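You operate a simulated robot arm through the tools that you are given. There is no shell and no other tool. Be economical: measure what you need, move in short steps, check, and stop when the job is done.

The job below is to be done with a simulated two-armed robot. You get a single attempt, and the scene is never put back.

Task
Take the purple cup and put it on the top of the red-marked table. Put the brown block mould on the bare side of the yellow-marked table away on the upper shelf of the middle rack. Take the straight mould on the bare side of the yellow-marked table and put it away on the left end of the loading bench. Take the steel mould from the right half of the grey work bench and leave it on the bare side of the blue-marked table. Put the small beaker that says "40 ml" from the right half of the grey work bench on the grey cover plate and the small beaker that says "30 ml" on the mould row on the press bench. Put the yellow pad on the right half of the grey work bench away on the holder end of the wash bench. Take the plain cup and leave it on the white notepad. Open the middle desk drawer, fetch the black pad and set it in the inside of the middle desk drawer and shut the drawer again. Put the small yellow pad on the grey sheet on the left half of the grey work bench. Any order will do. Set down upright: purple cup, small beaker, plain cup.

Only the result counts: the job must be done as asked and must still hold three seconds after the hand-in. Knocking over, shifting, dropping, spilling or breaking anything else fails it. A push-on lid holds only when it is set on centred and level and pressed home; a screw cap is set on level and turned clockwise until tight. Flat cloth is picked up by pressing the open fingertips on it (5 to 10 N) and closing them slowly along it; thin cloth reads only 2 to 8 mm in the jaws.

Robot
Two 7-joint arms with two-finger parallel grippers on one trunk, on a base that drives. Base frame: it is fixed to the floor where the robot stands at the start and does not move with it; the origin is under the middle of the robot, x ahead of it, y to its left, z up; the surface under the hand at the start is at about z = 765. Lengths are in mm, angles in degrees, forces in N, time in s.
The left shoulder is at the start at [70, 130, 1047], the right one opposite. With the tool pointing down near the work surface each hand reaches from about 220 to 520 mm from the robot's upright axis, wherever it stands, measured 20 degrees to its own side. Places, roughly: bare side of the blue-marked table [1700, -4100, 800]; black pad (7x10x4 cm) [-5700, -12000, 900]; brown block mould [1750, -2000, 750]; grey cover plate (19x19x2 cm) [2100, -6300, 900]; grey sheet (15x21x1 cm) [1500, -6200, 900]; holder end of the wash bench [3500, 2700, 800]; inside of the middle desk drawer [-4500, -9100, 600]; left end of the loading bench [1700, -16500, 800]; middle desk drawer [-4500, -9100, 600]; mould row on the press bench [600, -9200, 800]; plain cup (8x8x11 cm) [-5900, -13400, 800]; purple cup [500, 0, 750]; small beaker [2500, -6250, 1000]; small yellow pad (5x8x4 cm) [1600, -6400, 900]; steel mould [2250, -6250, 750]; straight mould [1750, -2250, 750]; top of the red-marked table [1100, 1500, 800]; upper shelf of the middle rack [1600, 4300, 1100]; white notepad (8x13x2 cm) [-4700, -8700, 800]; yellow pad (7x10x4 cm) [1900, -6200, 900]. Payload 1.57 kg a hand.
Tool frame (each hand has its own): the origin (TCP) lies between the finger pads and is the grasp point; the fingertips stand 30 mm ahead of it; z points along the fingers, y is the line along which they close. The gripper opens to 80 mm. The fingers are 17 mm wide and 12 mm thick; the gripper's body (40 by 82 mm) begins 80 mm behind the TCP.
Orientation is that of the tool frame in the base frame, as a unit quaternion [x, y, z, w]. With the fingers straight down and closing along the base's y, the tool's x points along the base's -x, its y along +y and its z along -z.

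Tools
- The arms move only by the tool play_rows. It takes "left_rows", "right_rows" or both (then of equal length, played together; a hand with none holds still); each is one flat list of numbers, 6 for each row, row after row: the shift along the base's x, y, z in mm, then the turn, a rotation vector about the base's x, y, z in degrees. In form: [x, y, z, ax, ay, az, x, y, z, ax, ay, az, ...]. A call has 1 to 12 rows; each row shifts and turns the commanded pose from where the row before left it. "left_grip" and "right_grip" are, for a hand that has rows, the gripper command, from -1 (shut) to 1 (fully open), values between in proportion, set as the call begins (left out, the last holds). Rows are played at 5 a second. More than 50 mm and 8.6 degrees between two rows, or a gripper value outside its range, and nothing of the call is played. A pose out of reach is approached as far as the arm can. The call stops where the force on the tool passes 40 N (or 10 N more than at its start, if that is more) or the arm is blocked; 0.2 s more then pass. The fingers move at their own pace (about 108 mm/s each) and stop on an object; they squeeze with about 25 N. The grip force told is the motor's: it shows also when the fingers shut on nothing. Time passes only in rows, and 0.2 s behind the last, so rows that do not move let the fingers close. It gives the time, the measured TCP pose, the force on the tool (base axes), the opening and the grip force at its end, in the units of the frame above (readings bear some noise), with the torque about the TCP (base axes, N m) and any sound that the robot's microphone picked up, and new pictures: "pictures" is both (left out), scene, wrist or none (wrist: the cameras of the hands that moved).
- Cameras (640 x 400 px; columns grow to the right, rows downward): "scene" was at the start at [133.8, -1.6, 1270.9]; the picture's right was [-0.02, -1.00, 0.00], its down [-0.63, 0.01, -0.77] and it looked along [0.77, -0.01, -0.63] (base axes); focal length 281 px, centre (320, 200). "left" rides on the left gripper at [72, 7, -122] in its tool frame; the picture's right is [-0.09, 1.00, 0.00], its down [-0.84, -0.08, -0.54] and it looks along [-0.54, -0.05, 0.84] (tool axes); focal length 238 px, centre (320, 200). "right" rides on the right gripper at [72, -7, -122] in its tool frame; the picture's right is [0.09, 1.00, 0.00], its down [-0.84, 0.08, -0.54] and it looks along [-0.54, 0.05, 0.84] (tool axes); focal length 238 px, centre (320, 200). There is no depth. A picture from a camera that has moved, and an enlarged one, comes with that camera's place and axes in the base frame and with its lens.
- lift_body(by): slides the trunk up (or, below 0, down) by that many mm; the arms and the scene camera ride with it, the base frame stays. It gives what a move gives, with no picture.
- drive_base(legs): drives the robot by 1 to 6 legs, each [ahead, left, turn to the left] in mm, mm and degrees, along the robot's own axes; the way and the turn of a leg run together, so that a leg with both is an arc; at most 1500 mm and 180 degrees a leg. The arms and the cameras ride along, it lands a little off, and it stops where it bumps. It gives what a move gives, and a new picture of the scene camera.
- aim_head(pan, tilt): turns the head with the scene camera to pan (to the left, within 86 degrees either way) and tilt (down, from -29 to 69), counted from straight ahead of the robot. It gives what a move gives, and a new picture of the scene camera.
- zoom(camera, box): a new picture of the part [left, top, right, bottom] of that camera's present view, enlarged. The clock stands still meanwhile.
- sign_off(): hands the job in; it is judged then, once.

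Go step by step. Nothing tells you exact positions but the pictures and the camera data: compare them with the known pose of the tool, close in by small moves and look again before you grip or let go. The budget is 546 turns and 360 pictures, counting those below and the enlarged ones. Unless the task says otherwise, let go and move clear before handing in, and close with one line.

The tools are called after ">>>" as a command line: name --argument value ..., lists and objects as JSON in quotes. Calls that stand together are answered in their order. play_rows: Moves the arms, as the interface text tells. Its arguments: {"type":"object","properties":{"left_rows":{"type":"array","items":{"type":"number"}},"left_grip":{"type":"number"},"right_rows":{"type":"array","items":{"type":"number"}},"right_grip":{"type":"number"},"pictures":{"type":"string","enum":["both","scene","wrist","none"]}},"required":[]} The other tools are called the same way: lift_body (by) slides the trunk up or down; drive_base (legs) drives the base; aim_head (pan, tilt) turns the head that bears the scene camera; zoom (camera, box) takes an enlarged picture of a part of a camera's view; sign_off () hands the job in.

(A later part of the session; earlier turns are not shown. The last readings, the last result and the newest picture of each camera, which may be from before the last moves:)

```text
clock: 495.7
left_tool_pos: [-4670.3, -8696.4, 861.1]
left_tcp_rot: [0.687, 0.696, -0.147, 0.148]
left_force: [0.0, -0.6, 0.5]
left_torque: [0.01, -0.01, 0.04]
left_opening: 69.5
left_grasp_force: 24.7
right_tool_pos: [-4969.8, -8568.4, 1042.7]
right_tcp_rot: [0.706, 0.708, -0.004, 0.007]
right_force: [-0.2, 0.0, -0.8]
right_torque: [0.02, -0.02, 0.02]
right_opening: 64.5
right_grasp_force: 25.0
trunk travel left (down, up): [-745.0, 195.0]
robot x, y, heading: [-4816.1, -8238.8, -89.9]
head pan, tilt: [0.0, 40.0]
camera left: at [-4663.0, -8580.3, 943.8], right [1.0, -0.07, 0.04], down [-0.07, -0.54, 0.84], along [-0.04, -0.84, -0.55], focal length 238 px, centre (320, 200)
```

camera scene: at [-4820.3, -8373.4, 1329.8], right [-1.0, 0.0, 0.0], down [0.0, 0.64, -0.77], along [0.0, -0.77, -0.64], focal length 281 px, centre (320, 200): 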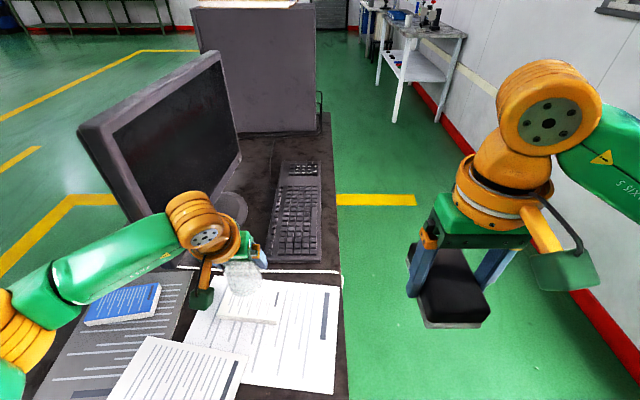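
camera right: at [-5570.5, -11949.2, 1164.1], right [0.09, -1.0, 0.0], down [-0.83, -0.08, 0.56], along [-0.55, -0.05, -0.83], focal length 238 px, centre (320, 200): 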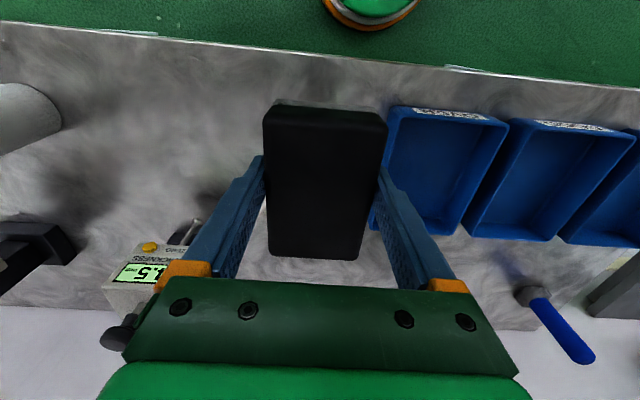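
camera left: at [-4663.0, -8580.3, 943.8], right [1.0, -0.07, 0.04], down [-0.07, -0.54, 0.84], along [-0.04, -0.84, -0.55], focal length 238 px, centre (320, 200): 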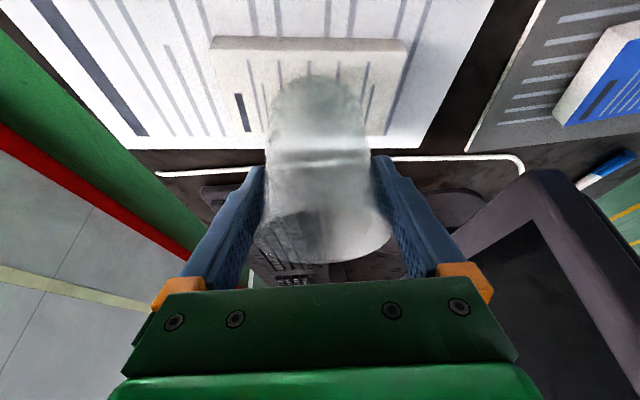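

>>> play_rows --left_rows '[0, 0, -3, 0, 0, 0, 0, 0, -3, 0, 0, 0, 0, 0, -2, 0, 0, 0, 0, 0, 0, 0, 0, 0]' --pictures "none"

>>> play_rows --left_rows '[0, 0, -2, 0, 0, 0, 0, 0, 0, 0, 0, 0]' --pictures "none"

>>> play_rows --left_rows '[0, 0, -1.5, 0, 0, 0, 0, 0, 0, 0, 0, 0]' --pictures "wrist"

```text
clock: 496.7
left_tool_pos: [-4668.4, -8695.5, 852.4]
left_tcp_rot: [0.687, 0.696, -0.147, 0.149]
left_force: [1.0, -0.5, 2.0]
left_torque: [-0.05, -0.07, 0.0]
left_opening: 69.1
left_grasp_force: 24.8
right_tool_pos: [-4971.5, -8567.0, 1043.2]
right_tcp_rot: [0.706, 0.708, -0.003, 0.008]
right_force: [0.3, -0.3, -0.7]
right_torque: [0.02, 0.03, 0.0]
right_opening: 64.7
right_grasp_force: 25.0
trunk travel left (down, up): [-745.0, 195.0]
robot x, y, heading: [-4818.9, -8241.0, -90.0]
head pan, tilt: [0.0, 40.0]
```

```text
clock: 497.3
left_tool_pos: [-4669.3, -8695.6, 852.6]
left_tcp_rot: [0.688, 0.695, -0.147, 0.149]
left_force: [0.4, -1.4, 8.5]
left_torque: [-0.15, -0.35, 0.0]
left_opening: 69.2
left_grasp_force: 25.2
right_tool_pos: [-4970.3, -8565.7, 1044.0]
right_tcp_rot: [0.705, 0.709, -0.003, 0.008]
right_force: [-0.1, -0.1, -1.1]
right_torque: [0.02, 0.01, -0.03]
right_opening: 64.4
right_grasp_force: 25.3
trunk travel left (down, up): [-745.0, 195.0]
robot x, y, heading: [-4818.6, -8240.9, -89.9]
head pan, tilt: [0.0, 40.0]
```

```text
clock: 497.9
left_tool_pos: [-4669.7, -8693.6, 851.2]
left_tcp_rot: [0.688, 0.695, -0.147, 0.15]
left_force: [-0.1, -2.0, 15.7]
left_torque: [-0.17, -0.11, 0.07]
left_opening: 69.2
left_grasp_force: 25.4
right_tool_pos: [-4970.3, -8565.0, 1044.0]
right_tcp_rot: [0.706, 0.708, -0.004, 0.009]
right_force: [0.6, 0.0, -0.4]
right_torque: [0.03, 0.0, 0.04]
right_opening: 64.8
right_grasp_force: 25.0
trunk travel left (down, up): [-745.0, 195.0]
robot x, y, heading: [-4816.1, -8236.4, -89.8]
head pan, tilt: [0.0, 40.0]
camera left: at [-4663.3, -8578.5, 933.6], right [1.0, -0.07, 0.04], down [-0.07, -0.54, 0.84], along [-0.04, -0.84, -0.54], focal length 238 px, centre (320, 200)
```

left: 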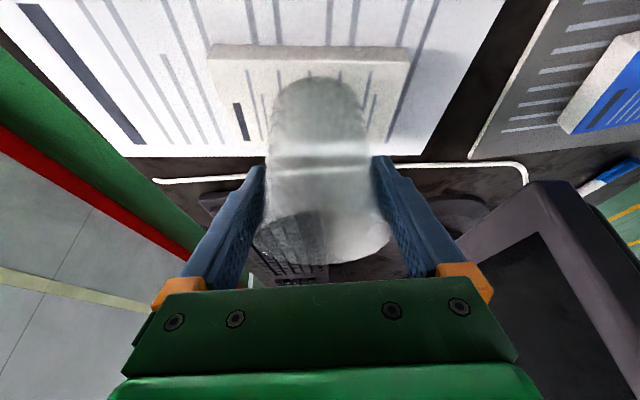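

The cup base sits a bit toward the notepad's far edge. I'll lift 4 mm, shift 8 mm toward me and set it down again.

>>> play_rows --left_rows '[0, 0, 3, 0, 0, 0, 0, 0, 4, 0, 0, 0, 0, 4, 0, 0, 0, 0, 0, 4, 0, 0, 0, 0, 0, 0, -2, 0, 0, 0, 0, 0, -1.5, 0, 0, 0, 0, 0, 0, 0, 0, 0]' --pictures "none"

>>> play_rows --left_rows '[0, 0, -1.5, 0, 0, 0, 0, 0, 0, 0, 0, 0]' --pictures "none"

>>> play_rows --left_rows '[0, 0, -1, 0, 0, 0, 0, 0, 0, 0, 0, 0]' --pictures "wrist"

```text
clock: 499.5
left_tool_pos: [-4669.3, -8688.3, 853.2]
left_tcp_rot: [0.688, 0.696, -0.146, 0.148]
left_force: [0.0, 0.4, -1.3]
left_torque: [0.02, -0.03, 0.01]
left_opening: 69.3
left_grasp_force: 25.3
right_tool_pos: [-4969.6, -8568.1, 1043.1]
right_tcp_rot: [0.706, 0.708, -0.005, 0.007]
right_force: [-0.1, 0.9, -0.8]
right_torque: [-0.04, 0.02, -0.04]
right_opening: 64.7
right_grasp_force: 25.8
trunk travel left (down, up): [-745.0, 195.0]
robot x, y, heading: [-4820.7, -8235.3, -89.9]
head pan, tilt: [0.0, 40.0]
```

```text
clock: 500.1
left_tool_pos: [-4669.3, -8688.1, 851.5]
left_tcp_rot: [0.688, 0.695, -0.147, 0.148]
left_force: [0.1, -0.2, 2.3]
left_torque: [-0.04, -0.1, -0.01]
left_opening: 69.3
left_grasp_force: 24.9
right_tool_pos: [-4969.9, -8566.7, 1043.3]
right_tcp_rot: [0.706, 0.708, -0.003, 0.007]
right_force: [0.3, 0.7, -0.4]
right_torque: [0.03, 0.02, 0.0]
right_opening: 64.7
right_grasp_force: 25.1
trunk travel left (down, up): [-745.0, 195.0]
robot x, y, heading: [-4816.4, -8238.9, -89.6]
head pan, tilt: [0.0, 40.0]
```

```text
clock: 500.7
left_tool_pos: [-4667.9, -8688.4, 850.9]
left_tcp_rot: [0.687, 0.696, -0.147, 0.149]
left_force: [0.5, -0.2, 5.7]
left_torque: [-0.09, -0.26, -0.01]
left_opening: 69.6
left_grasp_force: 24.9
right_tool_pos: [-4969.5, -8565.9, 1043.3]
right_tcp_rot: [0.706, 0.708, -0.004, 0.009]
right_force: [0.8, 0.7, -1.2]
right_torque: [0.0, -0.03, 0.0]
right_opening: 64.8
right_grasp_force: 24.9
trunk travel left (down, up): [-745.0, 195.0]
robot x, y, heading: [-4821.5, -8238.5, -89.7]
head pan, tilt: [0.0, 40.0]
camera left: at [-4662.7, -8571.8, 934.0], right [1.0, -0.07, 0.04], down [-0.07, -0.54, 0.84], along [-0.04, -0.84, -0.55], focal length 238 px, centre (320, 200)
```

left: 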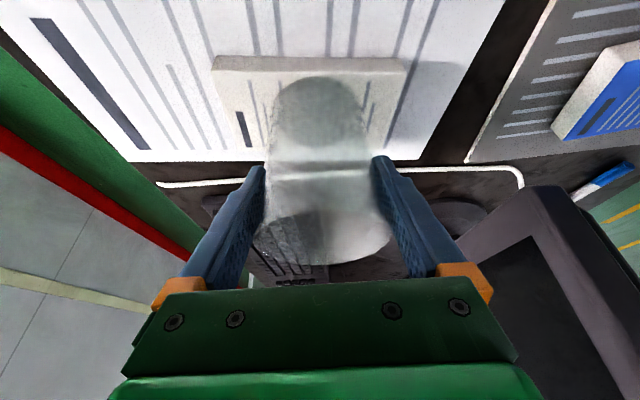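

Seated well on the notepad. Opening and withdrawing straight back toward the robot.

>>> play_rows --left_rows '[0, 0, 0.4, 0, 0, 0, 0, 0, 0, 0, 0, 0, 0, 0, 0, 0, 0, 0]' --left_grip 1 --pictures "wrist"

```text
clock: 501.5
left_tool_pos: [-4668.4, -8687.3, 851.7]
left_tcp_rot: [0.687, 0.696, -0.146, 0.148]
left_force: [0.5, 0.6, 0.0]
left_torque: [-0.01, 0.0, -0.02]
left_opening: 79.9
left_grasp_force: 0.0
right_tool_pos: [-4969.6, -8567.5, 1042.8]
right_tcp_rot: [0.706, 0.708, -0.004, 0.007]
right_force: [0.6, -0.1, -0.9]
right_torque: [0.03, 0.01, 0.01]
right_opening: 64.8
right_grasp_force: 24.8
trunk travel left (down, up): [-745.0, 195.0]
robot x, y, heading: [-4817.8, -8238.3, -90.0]
head pan, tilt: [0.0, 40.0]
camera left: at [-4662.3, -8572.7, 934.2], right [1.0, -0.07, 0.04], down [-0.07, -0.54, 0.84], along [-0.04, -0.84, -0.55], focal length 238 px, centre (320, 200)
```

left: 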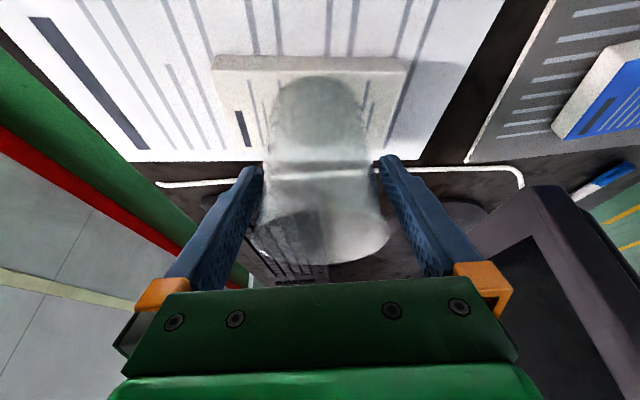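

>>> play_rows --left_rows '[0, 10, 0, 0, 0, 0, 0, 15, 0, 0, 0, 0, 0, 20, 2, 0, 0, 0, 0, 25, 10, 0, 0, 0, 0, 25, 20, 0, 0, 0, 0, 20, 40, 0, 0, 0, 0, 10, 45, 0, 0, 0, 0, 0, 40, 0, 0, 0, 0, 0, 40, 0, 0, 0]' --pictures "both"

```text
clock: 503.5
left_tool_pos: [-4670.4, -8562.4, 1050.2]
left_tcp_rot: [0.688, 0.695, -0.147, 0.148]
left_force: [-0.4, 0.0, 1.1]
left_torque: [-0.03, 0.01, -0.03]
left_opening: 80.2
left_grasp_force: 0.0
right_tool_pos: [-4969.7, -8566.0, 1042.4]
right_tcp_rot: [0.705, 0.709, -0.004, 0.008]
right_force: [-0.8, 0.6, -1.0]
right_torque: [-0.02, -0.03, 0.0]
right_opening: 64.8
right_grasp_force: 24.9
trunk travel left (down, up): [-745.0, 195.0]
robot x, y, heading: [-4820.0, -8238.3, -90.1]
head pan, tilt: [0.0, 40.0]
camera scene: at [-4820.9, -8372.8, 1329.8], right [-1.0, 0.0, 0.0], down [0.0, 0.64, -0.77], along [0.0, -0.77, -0.64], focal length 281 px, centre (320, 200)
camera left: at [-4663.7, -8445.5, 1132.2], right [1.0, -0.07, 0.04], down [-0.07, -0.54, 0.84], along [-0.04, -0.84, -0.55], focal length 238 px, centre (320, 200)
```

scene: 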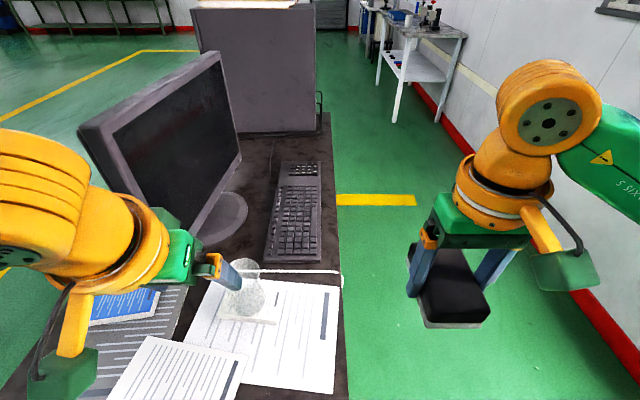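
left: 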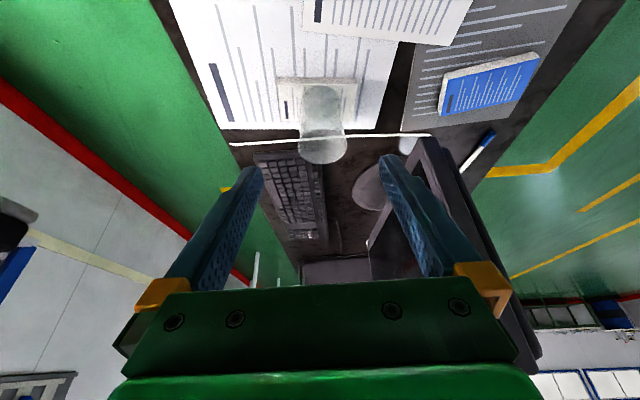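

The plain cup stands on the notepad. Now for the drawer: backing away, turning to face -x and driving round to the desk's front.

>>> drive_base --legs '[[-300, 0, 0], [0, 0, -90], [-1200, 0, 0], [0, 1010, 0]]'

>>> lift_body --by -260

>>> aim_head --pan 0 --tilt 20

```text
clock: 520.0
left_tool_pos: [-3970.8, -9124.8, 1049.7]
left_tcp_rot: [0.978, -0.004, -0.209, -0.001]
left_force: [0.0, 0.4, -0.9]
left_torque: [-0.02, -0.04, 0.01]
left_opening: 80.2
left_grasp_force: 0.1
right_tool_pos: [-3970.4, -8825.0, 1043.1]
right_tcp_rot: [1.0, -0.008, -0.008, 0.002]
right_force: [0.5, 0.5, -0.3]
right_torque: [0.0, -0.01, 0.01]
right_opening: 64.9
right_grasp_force: 25.0
trunk travel left (down, up): [-745.0, 195.0]
robot x, y, heading: [-3643.0, -8980.9, 179.0]
head pan, tilt: [0.0, 40.0]
camera scene: at [-3781.0, -8980.0, 1329.8], right [0.02, 1.0, 0.0], down [0.64, -0.01, -0.77], along [-0.77, 0.01, -0.64], focal length 281 px, centre (320, 200)
```

scene: 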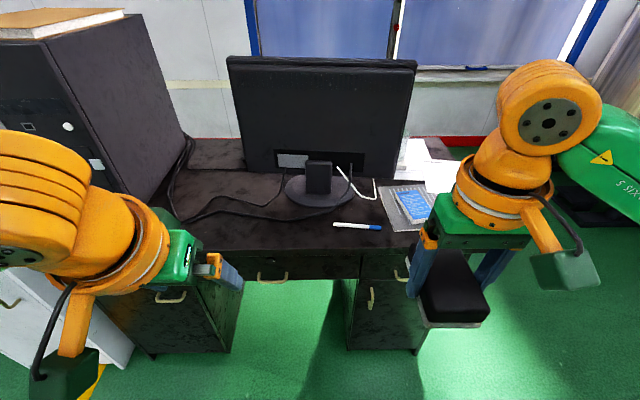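

```text
clock: 522.6
left_tool_pos: [-3971.3, -9126.3, 790.1]
left_tcp_rot: [0.978, -0.003, -0.209, 0.0]
left_force: [-0.1, 0.3, 1.5]
left_torque: [-0.02, 0.0, 0.01]
left_opening: 80.3
left_grasp_force: 0.1
right_tool_pos: [-3970.6, -8824.7, 782.8]
right_tcp_rot: [1.0, -0.008, -0.007, 0.001]
right_force: [-0.3, -0.2, -0.7]
right_torque: [-0.04, -0.02, 0.01]
right_opening: 64.8
right_grasp_force: 25.0
trunk travel left (down, up): [-485.0, 455.0]
robot x, y, heading: [-3642.5, -8983.7, 178.8]
head pan, tilt: [0.0, 40.0]
```

```text
clock: 523.5
left_tool_pos: [-3969.4, -9126.5, 787.9]
left_tcp_rot: [0.978, -0.004, -0.209, -0.001]
left_force: [1.0, -0.6, -0.5]
left_torque: [0.01, 0.01, -0.02]
left_opening: 80.1
left_grasp_force: 0.0
right_tool_pos: [-3970.6, -8824.9, 782.4]
right_tcp_rot: [1.0, -0.008, -0.008, 0.001]
right_force: [0.4, 0.2, -0.6]
right_torque: [0.03, -0.03, -0.02]
right_opening: 64.6
right_grasp_force: 24.7
trunk travel left (down, up): [-485.0, 455.0]
robot x, y, heading: [-3643.4, -8981.8, 179.2]
head pan, tilt: [0.0, 20.0]
camera scene: at [-3789.0, -8980.4, 1101.1], right [0.02, 1.0, 0.0], down [0.34, -0.01, -0.94], along [-0.94, 0.02, -0.34], focal length 281 px, centre (320, 200)
```

scene: 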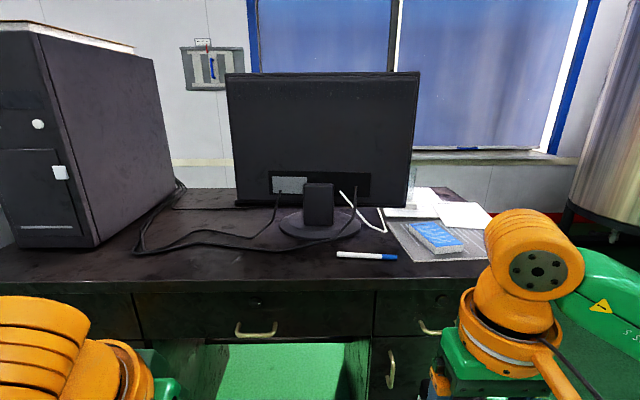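

Now I see the middle drawer front clearly with its handle. Zooming to measure the handle.

>>> zoom --camera "scene" --box '[176, 260, 336, 360]'

```text
4.00 times, centred on (256, 310) of scene
camera zoom: at [-3789.0, -8980.4, 1101.1], right [0.02, 1.0, 0.0], down [0.34, -0.01, -0.94], along [-0.94, 0.02, -0.34], focal length 1124 px, centre (576, -240)
```

zoom: 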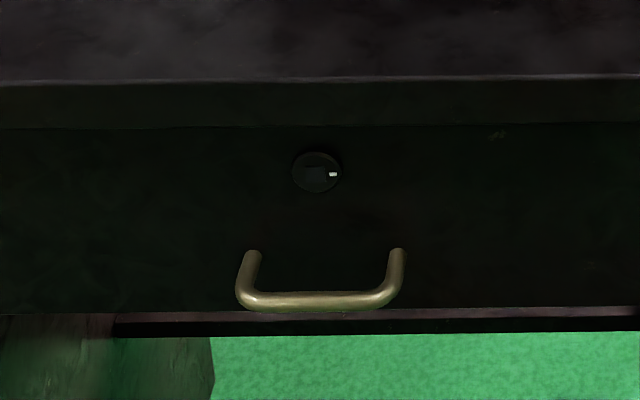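

The handle bar is at about [-4240, -9102, 642], 86 mm long and standing about 31 mm off the face. I'll turn the left hand horizontal (fingers toward -x), then roll it to close vertically.

>>> play_rows --left_rows '[-15, 0, -15, 0, 8.25, 0, -15, 0, -15, 0, 8.25, 0, -15, 0, -15, 0, 8.25, 0, -15, 0, -15, 0, 8.25, 0, -15, 0, -15, 0, 8.25, 0, -15, 0, -15, 0, 8.25, 0, -15, 0, -15, 0, 8.25, 0, -15, 0, -15, 0, 8.25, 0, 0, 0, 0, 0, 0, 0]' --left_grip 0.2 --pictures "none"

```text
clock: 525.5
left_tool_pos: [-4070.9, -9104.8, 725.5]
left_tcp_rot: [0.849, -0.012, -0.528, -0.011]
left_force: [1.0, -0.4, 0.5]
left_torque: [0.03, 0.0, 0.0]
left_opening: 48.0
left_grasp_force: 0.1
left hand out of reach, approached as far as the arm can: row 2, 3, 4, 5, 6, 7, 8
right_tool_pos: [-3970.1, -8825.8, 782.8]
right_tcp_rot: [1.0, -0.007, -0.008, 0.002]
right_force: [0.2, -1.0, -1.3]
right_torque: [0.0, -0.04, 0.02]
right_opening: 64.7
right_grasp_force: 24.8
trunk travel left (down, up): [-485.0, 455.0]
robot x, y, heading: [-3643.4, -8983.0, 178.7]
head pan, tilt: [0.0, 20.0]
```

Reach limits partway; tilt is now 64°. I'll roll about the finger axis first and see if that frees the wrist.

>>> play_rows --left_rows '[0, 0, 0, 7.4, 0, 3.6, 0, 0, 0, 7.4, 0, 3.6, 0, 0, 0, 7.4, 0, 3.6, 0, 0, 0, 7.4, 0, 3.6, 0, 0, 0, 7.4, 0, 3.6, 0, 0, 0, 7.4, 0, 3.6, 0, 0, 0, 7.4, 0, 3.6, 0, 0, 0, 7.4, 0, 3.6, 0, 0, 0, 7.4, 0, 3.6, 0, 0, 0, 7.4, 0, 3.6, 0, 0, 0, 7.4, 0, 3.6, 0, 0, 0, 0, 0, 0]' --pictures "none"

```text
clock: 528.1
left_tool_pos: [-4070.7, -9105.5, 725.4]
left_tcp_rot: [0.594, 0.593, -0.383, -0.386]
left_force: [-0.3, -0.4, 0.2]
left_torque: [-0.01, 0.0, 0.0]
left_opening: 48.3
left_grasp_force: 0.0
right_tool_pos: [-3970.1, -8825.1, 782.9]
right_tcp_rot: [1.0, -0.008, -0.008, 0.002]
right_force: [0.9, 0.9, -0.8]
right_torque: [-0.01, 0.0, 0.0]
right_opening: 64.8
right_grasp_force: 24.5
trunk travel left (down, up): [-485.0, 455.0]
robot x, y, heading: [-3644.4, -8984.7, 178.9]
head pan, tilt: [0.0, 20.0]
```

The roll worked: the fingers point forward and 24° down, closing near-vertically, which suits the handle. I'll lower the trunk 73 mm to bring the hand level and drive ahead 100 mm.

>>> lift_body --by -73

>>> drive_base --legs '[[90, 0, 1]]'

>>> zoom --camera "left" --box '[0, 0, 640, 400]'

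```text
clock: 529.2
left_tool_pos: [-4070.8, -9104.0, 651.8]
left_tcp_rot: [0.595, 0.593, -0.383, -0.385]
left_force: [0.3, 0.0, -0.8]
left_torque: [-0.02, 0.01, 0.02]
left_opening: 47.9
left_grasp_force: 0.0
right_tool_pos: [-3970.1, -8825.4, 710.2]
right_tcp_rot: [1.0, -0.007, -0.008, 0.001]
right_force: [-0.5, 1.0, -1.3]
right_torque: [-0.02, 0.03, 0.01]
right_opening: 64.6
right_grasp_force: 25.3
trunk travel left (down, up): [-412.0, 528.0]
robot x, y, heading: [-3645.8, -8985.8, 178.8]
head pan, tilt: [0.0, 20.0]
```

```text
clock: 530.3
left_tool_pos: [-4159.1, -9111.8, 651.3]
left_tcp_rot: [0.59, 0.597, -0.386, -0.382]
left_force: [-0.7, 0.3, -0.8]
left_torque: [0.0, -0.02, -0.01]
left_opening: 48.1
left_grasp_force: 0.1
right_tool_pos: [-4062.1, -8830.9, 709.7]
right_tcp_rot: [1.0, 0.001, -0.008, 0.001]
right_force: [1.2, 0.4, -1.2]
right_torque: [0.01, 0.0, -0.01]
right_opening: 64.4
right_grasp_force: 24.9
trunk travel left (down, up): [-412.0, 528.0]
robot x, y, heading: [-3735.2, -8982.3, -180.1]
head pan, tilt: [0.0, 20.0]
camera scene: at [-3879.0, -8982.3, 1028.1], right [0.0, 1.0, 0.0], down [0.34, 0.0, -0.94], along [-0.94, 0.0, -0.34], focal length 281 px, centre (320, 200)
```

scene: 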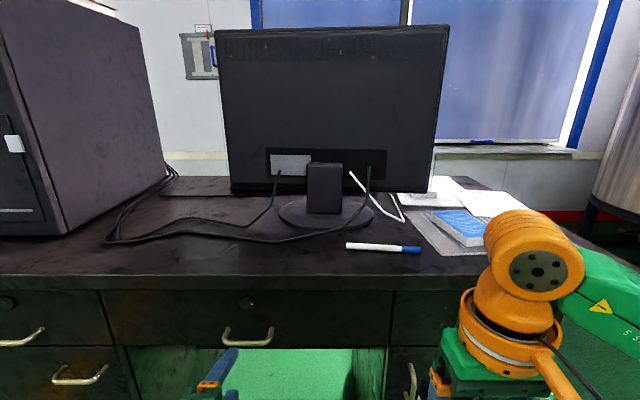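

```text
1.00 times, centred on (320, 200) of left (not enlarged: the box is as wide or as high as the picture)
camera zoom: at [-4044.8, -9038.4, 696.6], right [0.41, -0.08, -0.91], down [0.47, -0.83, 0.29], along [-0.78, -0.55, -0.3], focal length 238 px, centre (320, 200)
```

zoom: 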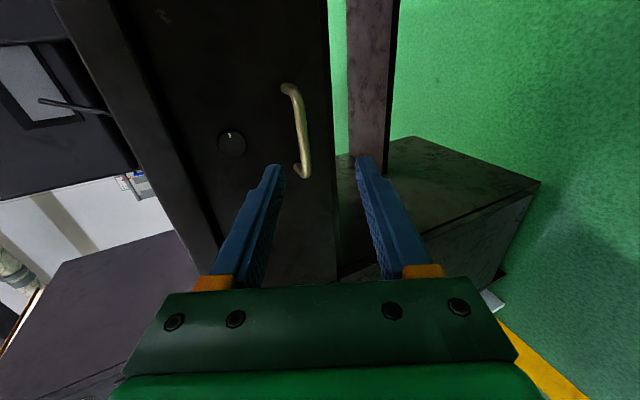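

Triangulating gives the bar at about [-4255, -9104, 625]. I'll adjust the hand (y +8, z -17) and drive ahead 55 mm, then look again.

>>> play_rows --left_rows '[0, 4, -8, 0, 0, 0, 0, 4, -8, 0, 0, 0, 0, 0, 0, 0, 0, 0]' --left_grip 0.12 --pictures "none"

>>> drive_base --legs '[[50, 0, 0]]'

>>> zoom --camera "left" --box '[0, 0, 640, 400]'

```text
clock: 531.1
left_tool_pos: [-4158.8, -9105.2, 637.4]
left_tcp_rot: [0.589, 0.598, -0.386, -0.382]
left_force: [-0.1, -0.3, -0.2]
left_torque: [-0.01, -0.01, 0.04]
left_opening: 44.7
left_grasp_force: 0.1
right_tool_pos: [-4062.6, -8830.5, 709.8]
right_tcp_rot: [1.0, 0.0, -0.007, 0.002]
right_force: [-0.6, -0.4, -1.3]
right_torque: [0.05, -0.02, -0.01]
right_opening: 64.7
right_grasp_force: 25.3
trunk travel left (down, up): [-412.0, 528.0]
robot x, y, heading: [-3733.2, -8982.0, -179.9]
head pan, tilt: [0.0, 20.0]
```

```text
clock: 532.0
left_tool_pos: [-4208.4, -9104.3, 637.2]
left_tcp_rot: [0.589, 0.598, -0.386, -0.382]
left_force: [-0.2, -0.2, -0.4]
left_torque: [0.0, 0.0, -0.03]
left_opening: 44.7
left_grasp_force: 0.2
right_tool_pos: [-4111.7, -8830.5, 708.9]
right_tcp_rot: [1.0, 0.002, -0.007, 0.002]
right_force: [-0.7, -0.1, -1.1]
right_torque: [0.0, -0.04, 0.03]
right_opening: 64.7
right_grasp_force: 24.9
trunk travel left (down, up): [-412.0, 528.0]
robot x, y, heading: [-3787.6, -8984.2, -179.8]
head pan, tilt: [0.0, 20.0]
camera scene: at [-3929.0, -8982.3, 1028.1], right [0.0, 1.0, 0.0], down [0.34, 0.0, -0.94], along [-0.94, 0.0, -0.34], focal length 281 px, centre (320, 200)
```

scene: 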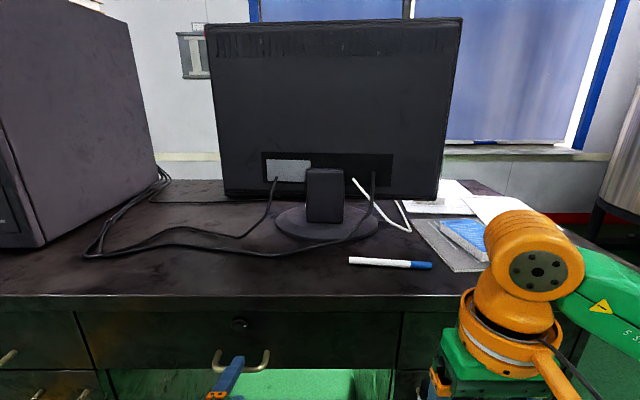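

```text
1.00 times, centred on (320, 200) of left (not enlarged: the box is as wide or as high as the picture)
camera zoom: at [-4094.9, -9031.0, 681.3], right [0.41, -0.08, -0.91], down [0.47, -0.83, 0.29], along [-0.78, -0.55, -0.3], focal length 238 px, centre (320, 200)
```

zoom: 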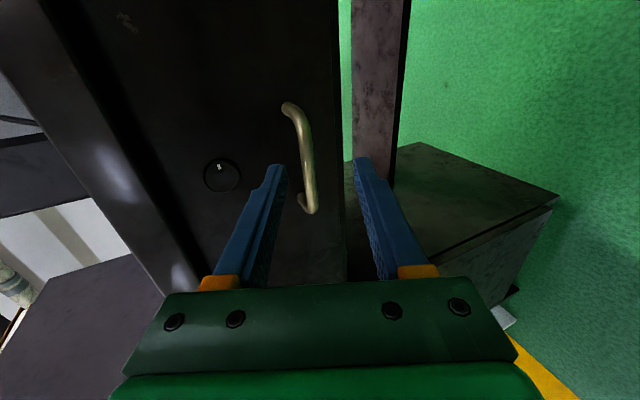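

The bar is at about [-4259, -9105, 626]. Advancing the hand 31 mm in small steps so the bar lies between the fingertips.

>>> play_rows --left_rows '[-8, 0, 0, 0, 0, 0, -8, 0, 0, 0, 0, 0, -8, 0, -1, 0, 0, 0, -7, 0, -1, 0, 0, 0, 0, 0, 0, 0, 0, 0]' --pictures "wrist"

```text
clock: 533.2
left_tool_pos: [-4239.5, -9105.5, 633.5]
left_tcp_rot: [0.59, 0.597, -0.386, -0.382]
left_force: [2.0, 0.3, 0.4]
left_torque: [-0.02, 0.06, -0.02]
left_opening: 44.6
left_grasp_force: 0.1
right_tool_pos: [-4112.3, -8830.1, 710.4]
right_tcp_rot: [1.0, 0.003, -0.008, 0.002]
right_force: [0.1, 0.0, -1.0]
right_torque: [0.01, -0.03, -0.01]
right_opening: 64.8
right_grasp_force: 25.3
trunk travel left (down, up): [-412.0, 528.0]
robot x, y, heading: [-3779.6, -8984.9, -179.8]
head pan, tilt: [0.0, 20.0]
camera left: at [-4125.2, -9031.7, 679.4], right [0.41, -0.08, -0.91], down [0.47, -0.83, 0.29], along [-0.78, -0.55, -0.3], focal length 238 px, centre (320, 200)
```

left: 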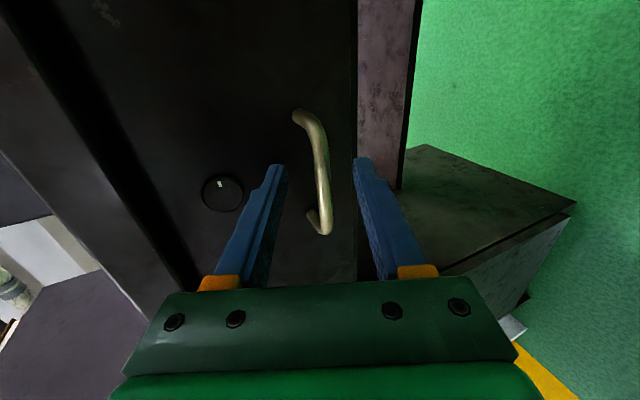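

The bar sits centred between the fingertips. Closing on it.

>>> play_rows --left_rows '[0, 0, 0, 0, 0, 0, 0, 0, 0, 0, 0, 0, 0, 0, 0, 0, 0, 0]' --left_grip -1 --pictures "wrist"

```text
clock: 534.0
left_tool_pos: [-4239.7, -9105.0, 633.4]
left_tcp_rot: [0.59, 0.599, -0.384, -0.381]
left_force: [12.1, 3.1, -15.8]
left_torque: [-0.33, -0.23, 0.16]
left_opening: 9.7
left_grasp_force: 27.8
right_tool_pos: [-4111.8, -8830.1, 709.9]
right_tcp_rot: [1.0, 0.002, -0.008, 0.001]
right_force: [-0.5, 0.5, -1.0]
right_torque: [-0.02, 0.04, 0.0]
right_opening: 64.5
right_grasp_force: 24.9
trunk travel left (down, up): [-412.0, 528.0]
robot x, y, heading: [-3781.5, -8982.2, -180.0]
head pan, tilt: [0.0, 20.0]
camera left: at [-4125.0, -9031.8, 678.1], right [0.41, -0.09, -0.91], down [0.47, -0.83, 0.29], along [-0.78, -0.55, -0.3], focal length 238 px, centre (320, 200)
```

left: 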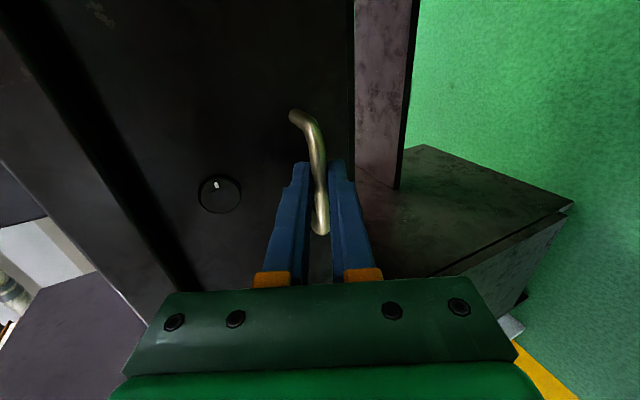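

The bar is held at 9.7 mm. Relieving the side stress slightly, then pulling by backing the base 60 mm.

>>> play_rows --left_rows '[0.8, 0.2, -1, 0, 0, 0, 0, 0, 0, 0, 0, 0]' --pictures "none"

>>> drive_base --legs '[[-60, 0, 0]]'

```text
clock: 534.6
left_tool_pos: [-4237.6, -9105.2, 631.7]
left_tcp_rot: [0.59, 0.598, -0.385, -0.382]
left_force: [8.5, -0.1, -13.5]
left_torque: [-0.04, -0.17, -0.46]
left_opening: 9.7
left_grasp_force: 28.3
right_tool_pos: [-4112.9, -8831.1, 709.7]
right_tcp_rot: [1.0, 0.001, -0.008, 0.001]
right_force: [-0.5, -1.0, -1.1]
right_torque: [0.01, -0.02, 0.0]
right_opening: 64.9
right_grasp_force: 24.5
trunk travel left (down, up): [-412.0, 528.0]
robot x, y, heading: [-3782.7, -8980.6, -179.8]
head pan, tilt: [0.0, 20.0]
```

```text
clock: 535.6
left_tool_pos: [-4179.6, -9104.9, 633.5]
left_tcp_rot: [0.589, 0.598, -0.386, -0.383]
left_force: [-0.2, -0.9, -6.3]
left_torque: [-0.4, -0.04, 0.25]
left_opening: 9.8
left_grasp_force: 27.9
right_tool_pos: [-4054.1, -8831.5, 709.1]
right_tcp_rot: [1.0, 0.002, -0.007, 0.002]
right_force: [-0.2, -0.1, -1.9]
right_torque: [0.01, 0.0, 0.01]
right_opening: 64.7
right_grasp_force: 25.1
trunk travel left (down, up): [-412.0, 528.0]
robot x, y, heading: [-3723.8, -8982.8, -180.1]
head pan, tilt: [0.0, 20.0]
camera scene: at [-3870.3, -8982.8, 1028.0], right [0.0, 1.0, 0.0], down [0.34, 0.0, -0.94], along [-0.94, 0.0, -0.34], focal length 281 px, centre (320, 200)
```

scene: 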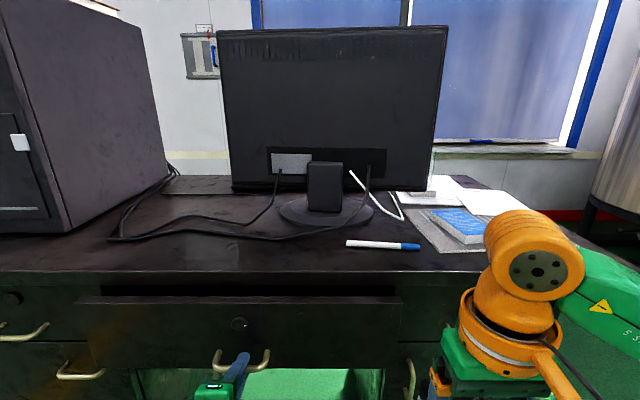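

The drawer is coming out. Pulling another 180 mm.

>>> drive_base --legs '[[-90, 0, 0], [-90, 0, 0]]'

>>> aim_head --pan 0 --tilt 40

```text
clock: 537.4
left_tool_pos: [-3998.0, -9104.5, 632.7]
left_tcp_rot: [0.589, 0.599, -0.387, -0.381]
left_force: [-0.3, 3.0, -7.4]
left_torque: [-0.27, -0.08, -0.05]
left_opening: 9.8
left_grasp_force: 27.8
right_tool_pos: [-3872.9, -8830.3, 710.0]
right_tcp_rot: [1.0, 0.003, -0.007, 0.003]
right_force: [-0.1, 0.2, -0.5]
right_torque: [-0.01, -0.01, 0.02]
right_opening: 64.5
right_grasp_force: 25.2
trunk travel left (down, up): [-412.0, 528.0]
robot x, y, heading: [-3541.9, -8984.9, -179.8]
head pan, tilt: [0.0, 20.0]
camera scene: at [-3689.2, -8981.7, 1028.0], right [0.0, 1.0, 0.0], down [0.34, 0.0, -0.94], along [-0.94, 0.0, -0.34], focal length 281 px, centre (320, 200)
```

scene: 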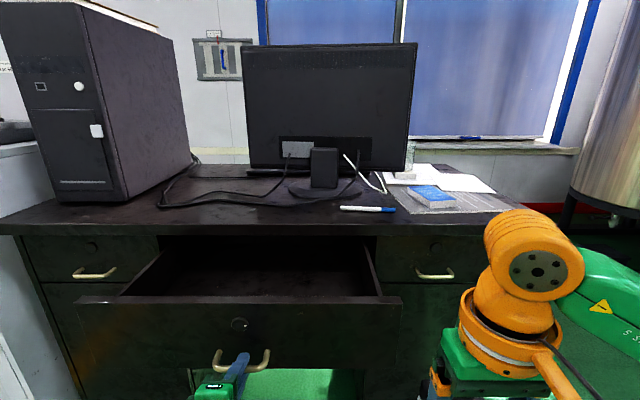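

```text
clock: 538.2
left_tool_pos: [-3998.4, -9105.6, 632.0]
left_tcp_rot: [0.59, 0.599, -0.386, -0.381]
left_force: [-1.7, 0.5, -4.1]
left_torque: [-0.33, -0.05, 0.04]
left_opening: 9.7
left_grasp_force: 28.0
right_tool_pos: [-3872.6, -8831.4, 708.8]
right_tcp_rot: [1.0, 0.002, -0.006, 0.001]
right_force: [-0.4, -0.7, -1.4]
right_torque: [0.0, 0.0, 0.0]
right_opening: 64.7
right_grasp_force: 25.1
trunk travel left (down, up): [-412.0, 528.0]
robot x, y, heading: [-3542.2, -8980.8, -179.6]
head pan, tilt: [0.0, 40.0]
camera scene: at [-3680.7, -8981.8, 996.7], right [0.0, 1.0, 0.0], down [0.64, 0.0, -0.77], along [-0.77, 0.0, -0.64], focal length 281 px, centre (320, 200)
```

scene: 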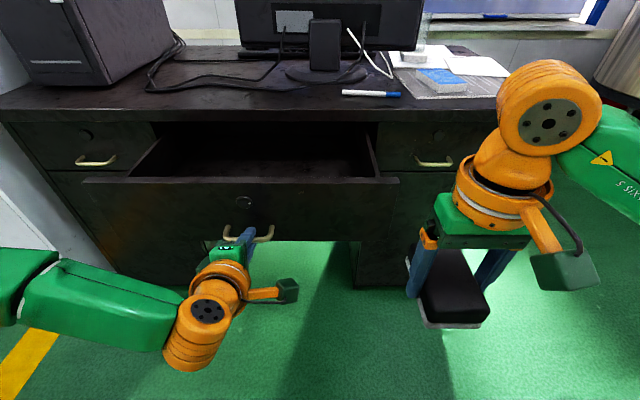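

The drawer is open about 240 mm. Releasing the handle, withdrawing the left hand, raising the trunk 200 mm and moving in so the right hand can reach inside.

>>> play_rows --left_rows '[0, 0, 0, 0, 0, 0, 0, 0, 0, 0, 0, 0, 12, 0, 5, 0, 0, 0, 20, 0, 9, 0, 0, 0, 20, 0, 9, 0, 0, 0]' --left_grip 0.2 --pictures "none"

>>> lift_body --by 200

>>> drive_base --legs '[[170, 0, 0]]'

```text
clock: 539.4
left_tool_pos: [-3960.3, -9104.4, 650.7]
left_tcp_rot: [0.589, 0.599, -0.386, -0.382]
left_force: [0.3, 1.1, 0.0]
left_torque: [0.0, 0.01, 0.02]
left_opening: 48.1
left_grasp_force: 0.2
left hand out of reach, approached as far as the arm can: row 5
right_tool_pos: [-3872.1, -8830.0, 709.0]
right_tcp_rot: [1.0, 0.002, -0.008, 0.002]
right_force: [0.5, -0.3, -0.8]
right_torque: [-0.04, 0.01, 0.02]
right_opening: 64.8
right_grasp_force: 24.9
trunk travel left (down, up): [-412.0, 528.0]
robot x, y, heading: [-3546.0, -8984.2, -179.6]
head pan, tilt: [0.0, 40.0]
```

```text
clock: 541.6
left_tool_pos: [-3961.3, -9103.8, 850.3]
left_tcp_rot: [0.589, 0.599, -0.386, -0.382]
left_force: [-0.2, 0.3, -0.4]
left_torque: [0.01, 0.02, 0.0]
left_opening: 48.1
left_grasp_force: 0.0
right_tool_pos: [-3871.3, -8831.1, 910.2]
right_tcp_rot: [1.0, 0.002, -0.008, 0.003]
right_force: [0.2, -0.4, -0.2]
right_torque: [-0.01, 0.0, 0.05]
right_opening: 64.7
right_grasp_force: 25.1
trunk travel left (down, up): [-612.0, 328.0]
robot x, y, heading: [-3540.8, -8982.3, -179.7]
head pan, tilt: [0.0, 40.0]
```

```text
clock: 543.0
left_tool_pos: [-4128.6, -9104.7, 851.2]
left_tcp_rot: [0.588, 0.598, -0.387, -0.383]
left_force: [-0.5, -0.8, 0.4]
left_torque: [0.0, 0.03, 0.01]
left_opening: 48.4
left_grasp_force: 0.0
right_tool_pos: [-4039.2, -8831.1, 910.0]
right_tcp_rot: [1.0, 0.003, -0.007, 0.002]
right_force: [-1.4, 0.0, -1.1]
right_torque: [-0.04, -0.02, 0.03]
right_opening: 64.5
right_grasp_force: 24.6
trunk travel left (down, up): [-612.0, 328.0]
robot x, y, heading: [-3710.8, -8981.2, -179.8]
head pan, tilt: [0.0, 40.0]
camera scene: at [-3847.2, -8982.7, 1196.9], right [0.0, 1.0, 0.0], down [0.64, 0.0, -0.77], along [-0.77, 0.0, -0.64], focal length 281 px, centre (320, 200)
```

scene: 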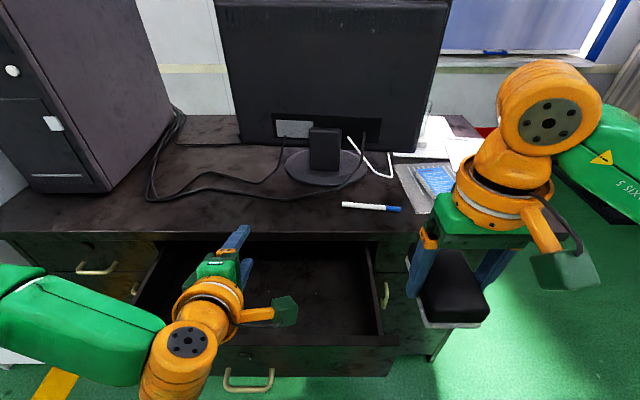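

The drawer is open and empty. First moving the left hand aside, then bringing the pad over the opening.

>>> play_rows --left_rows '[5, -35, 15, 0, 0, 0, 5, -35, 15, 0, 0, 0, 5, -35, 10, 0, 0, 0, 5, -35, 10, 0, 0, 0]' --pictures "none"

>>> play_rows --right_rows '[-20, -28, -8, 0, 0, 0, -20, -28, -8, 0, 0, 0, -20, -28, -8, 0, 0, 0, -18, -25, -8, 0, 0, 0, -17, -25, -8, 0, 0, 0, -16, -20, -10, 0, 0, 0, 0, 0, 0, 0, 0, 0]'

```text
clock: 544.0
left_tool_pos: [-4137.2, -9241.3, 896.6]
left_tcp_rot: [0.588, 0.599, -0.387, -0.382]
left_force: [0.4, -0.3, 0.5]
left_torque: [0.0, 0.03, -0.03]
left_opening: 47.8
left_grasp_force: 0.0
left hand out of reach, approached as far as the arm can: row 1, 2
right_tool_pos: [-4038.9, -8832.6, 910.5]
right_tcp_rot: [1.0, 0.003, -0.009, 0.002]
right_force: [-0.4, -0.4, -1.3]
right_torque: [-0.04, -0.01, 0.03]
right_opening: 64.5
right_grasp_force: 24.7
trunk travel left (down, up): [-612.0, 328.0]
robot x, y, heading: [-3711.9, -8978.8, -179.8]
head pan, tilt: [0.0, 40.0]
```

```text
clock: 545.6
left_tool_pos: [-4136.5, -9239.4, 896.6]
left_tcp_rot: [0.589, 0.599, -0.386, -0.381]
left_force: [-0.7, -0.5, -0.7]
left_torque: [0.02, -0.02, -0.01]
left_opening: 47.7
left_grasp_force: 0.1
right_tool_pos: [-4151.1, -8984.3, 861.1]
right_tcp_rot: [1.0, 0.004, -0.009, 0.002]
right_force: [-0.3, -0.2, -0.4]
right_torque: [0.01, -0.04, 0.02]
right_opening: 64.8
right_grasp_force: 25.5
trunk travel left (down, up): [-612.0, 328.0]
robot x, y, heading: [-3707.8, -8979.2, -179.8]
head pan, tilt: [0.0, 40.0]
camera scene: at [-3847.8, -8982.1, 1196.8], right [0.0, 1.0, 0.0], down [0.64, 0.0, -0.77], along [-0.77, 0.0, -0.64], focal length 281 px, centre (320, 200)
camera right: at [-4076.6, -8976.2, 981.3], right [0.1, -0.99, 0.0], down [-0.83, -0.08, 0.56], along [-0.55, -0.06, -0.83], focal length 238 px, centre (320, 200)
```

scene: 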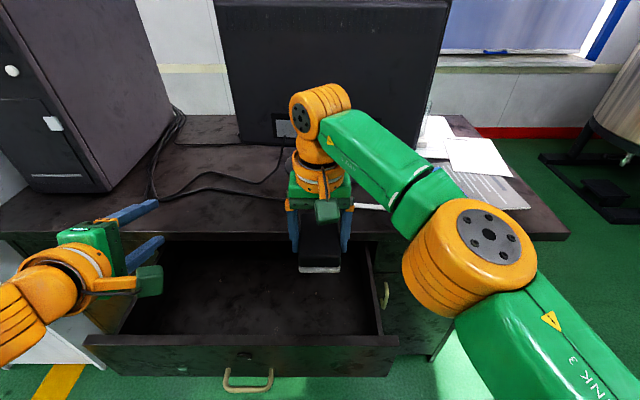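
right: 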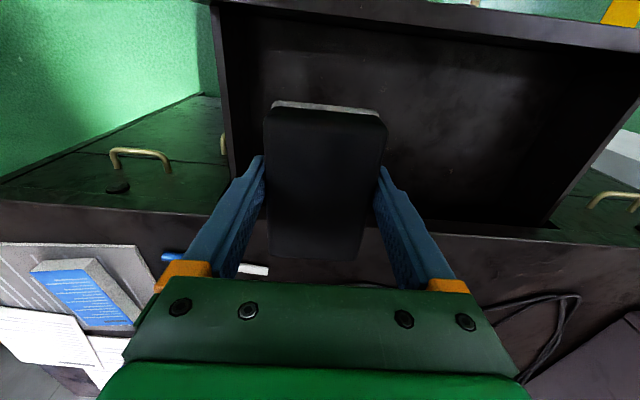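

The pad is over the opening, clear of the desk edge and drawer walls. Lowering to z≈690.

>>> play_rows --right_rows '[2, -4, -30, 0, 0, 0, 2, -4, -35, 0, 0, 0, 0, 0, -35, 0, 0, 0, 0, 0, -35, 0, 0, 0, 0, 0, -30, 0, 0, 0, 0, 0, 0, 0, 0, 0]'

```text
clock: 547.0
left_tool_pos: [-4137.6, -9240.6, 897.3]
left_tcp_rot: [0.588, 0.599, -0.387, -0.382]
left_force: [-0.5, -0.1, 0.2]
left_torque: [0.01, -0.03, 0.04]
left_opening: 48.0
left_grasp_force: 0.1
right_tool_pos: [-4147.7, -8992.6, 693.6]
right_tcp_rot: [1.0, 0.004, -0.009, 0.002]
right_force: [-0.5, 0.0, -1.4]
right_torque: [-0.01, -0.02, 0.01]
right_opening: 64.6
right_grasp_force: 24.7
trunk travel left (down, up): [-612.0, 328.0]
robot x, y, heading: [-3713.6, -8980.3, -179.5]
head pan, tilt: [0.0, 40.0]
camera scene: at [-3847.8, -8982.8, 1196.8], right [0.0, 1.0, 0.0], down [0.64, 0.0, -0.77], along [-0.77, 0.0, -0.64], focal length 281 px, centre (320, 200)
camera right: at [-4073.6, -8984.5, 815.4], right [0.1, -1.0, 0.0], down [-0.83, -0.08, 0.56], along [-0.55, -0.06, -0.83], focal length 238 px, centre (320, 200)
```

scene: 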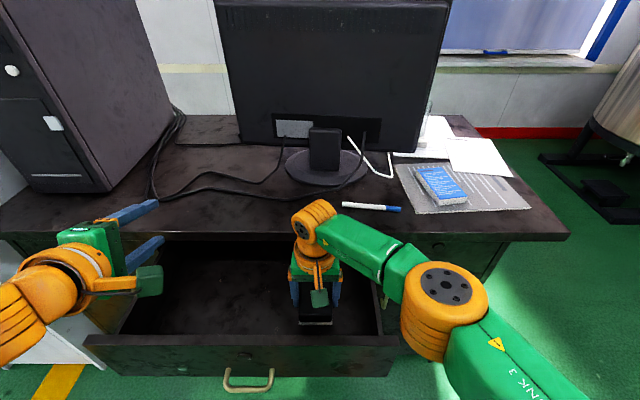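
right: 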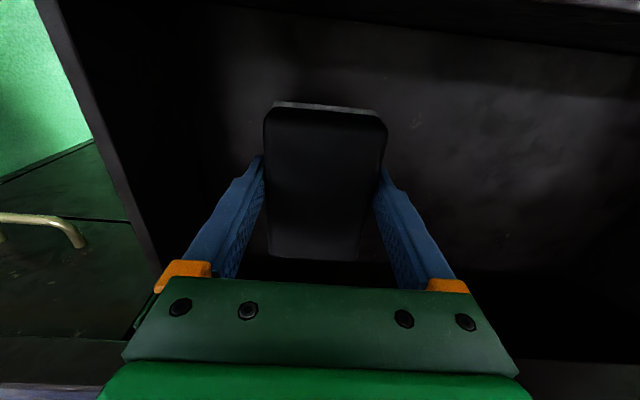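

Inside the drawer now. Lowering gently to the floor of the drawer.

>>> play_rows --right_rows '[0, 0, -6, 0, 0, 0, 0, 0, -6, 0, 0, 0, 0, 0, -5, 0, 0, 0, 0, 0, -4, 0, 0, 0, 0, 0, 0, 0, 0, 0]' --pictures "none"

>>> play_rows --right_rows '[0, 0, -3, 0, 0, 0, 0, 0, -3, 0, 0, 0, 0, 0, -3, 0, 0, 0, 0, 0, 0, 0, 0, 0]' --pictures "none"

```text
clock: 548.2
left_tool_pos: [-4138.5, -9240.9, 896.5]
left_tcp_rot: [0.588, 0.599, -0.387, -0.382]
left_force: [0.4, 0.1, 0.4]
left_torque: [0.03, -0.02, 0.02]
left_opening: 48.1
left_grasp_force: 0.1
right_tool_pos: [-4146.7, -8992.0, 673.1]
right_tcp_rot: [1.0, 0.003, -0.008, 0.002]
right_force: [0.4, -0.2, -1.4]
right_torque: [0.01, -0.03, -0.01]
right_opening: 64.7
right_grasp_force: 24.7
trunk travel left (down, up): [-612.0, 328.0]
robot x, y, heading: [-3710.2, -8980.6, -179.9]
head pan, tilt: [0.0, 40.0]
```

```text
clock: 549.2
left_tool_pos: [-4136.9, -9240.2, 896.4]
left_tcp_rot: [0.588, 0.599, -0.386, -0.382]
left_force: [-0.9, 0.2, 0.2]
left_torque: [-0.01, 0.01, -0.01]
left_opening: 48.1
left_grasp_force: 0.1
right_tool_pos: [-4147.1, -8993.2, 664.2]
right_tcp_rot: [1.0, 0.003, -0.008, 0.002]
right_force: [-0.4, 0.2, -1.2]
right_torque: [-0.03, 0.0, 0.01]
right_opening: 64.7
right_grasp_force: 25.1
trunk travel left (down, up): [-612.0, 328.0]
robot x, y, heading: [-3710.0, -8984.5, -179.8]
head pan, tilt: [0.0, 40.0]
```

>>> play_rows --right_rows '[0, 0, -3, 0, 0, 0, 0, 0, -3, 0, 0, 0, 0, 0, 0, 0, 0, 0]' --pictures "none"

>>> play_rows --right_rows '[0, 0, -3, 0, 0, 0, 0, 0, 0, 0, 0, 0]' --pictures "none"

>>> play_rows --right_rows '[0, 0, -2, 0, 0, 0, 0, 0, 0, 0, 0, 0]' --pictures "wrist"

```text
clock: 550.0
left_tool_pos: [-4137.4, -9240.3, 896.4]
left_tcp_rot: [0.589, 0.599, -0.386, -0.381]
left_force: [0.8, -0.8, 0.0]
left_torque: [0.01, 0.0, 0.01]
left_opening: 47.9
left_grasp_force: 0.1
right_tool_pos: [-4146.3, -8992.7, 657.8]
right_tcp_rot: [1.0, 0.003, -0.008, 0.001]
right_force: [0.7, 0.4, -1.0]
right_torque: [-0.01, -0.03, -0.01]
right_opening: 64.3
right_grasp_force: 25.1
trunk travel left (down, up): [-612.0, 328.0]
robot x, y, heading: [-3711.2, -8980.1, -179.5]
head pan, tilt: [0.0, 40.0]
```

```text
clock: 550.6
left_tool_pos: [-4136.6, -9240.4, 896.8]
left_tcp_rot: [0.588, 0.599, -0.387, -0.382]
left_force: [-0.3, -0.3, -0.9]
left_torque: [-0.01, -0.02, 0.02]
left_opening: 47.8
left_grasp_force: 0.0
right_tool_pos: [-4145.6, -8991.6, 655.4]
right_tcp_rot: [1.0, 0.002, -0.007, 0.001]
right_force: [0.6, 0.1, -1.7]
right_torque: [0.01, 0.0, 0.03]
right_opening: 64.8
right_grasp_force: 25.2
trunk travel left (down, up): [-612.0, 328.0]
robot x, y, heading: [-3709.2, -8982.3, -179.6]
head pan, tilt: [0.0, 40.0]
```

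```text
clock: 551.2
left_tool_pos: [-4137.2, -9240.3, 896.8]
left_tcp_rot: [0.589, 0.599, -0.387, -0.381]
left_force: [0.0, -0.2, 0.1]
left_torque: [0.02, -0.03, 0.02]
left_opening: 47.8
left_grasp_force: 0.0
right_tool_pos: [-4144.7, -8991.6, 653.3]
right_tcp_rot: [1.0, 0.002, -0.007, 0.002]
right_force: [0.2, -0.1, -1.3]
right_torque: [0.02, 0.03, -0.01]
right_opening: 64.8
right_grasp_force: 24.5
trunk travel left (down, up): [-612.0, 328.0]
robot x, y, heading: [-3711.8, -8977.9, -179.9]
head pan, tilt: [0.0, 40.0]
camera right: at [-4070.9, -8984.3, 774.3], right [0.1, -1.0, 0.0], down [-0.83, -0.08, 0.56], along [-0.55, -0.06, -0.83], focal length 238 px, centre (320, 200)
```

right: 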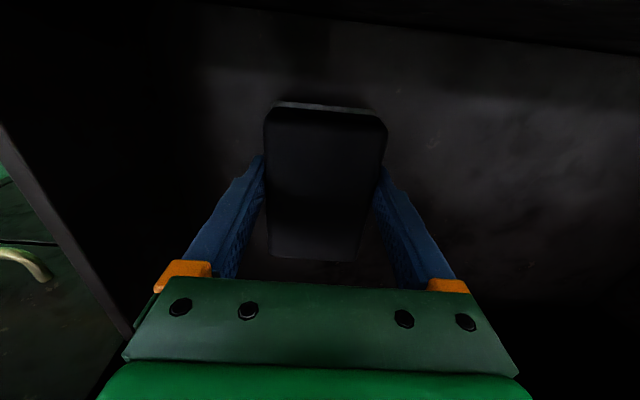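

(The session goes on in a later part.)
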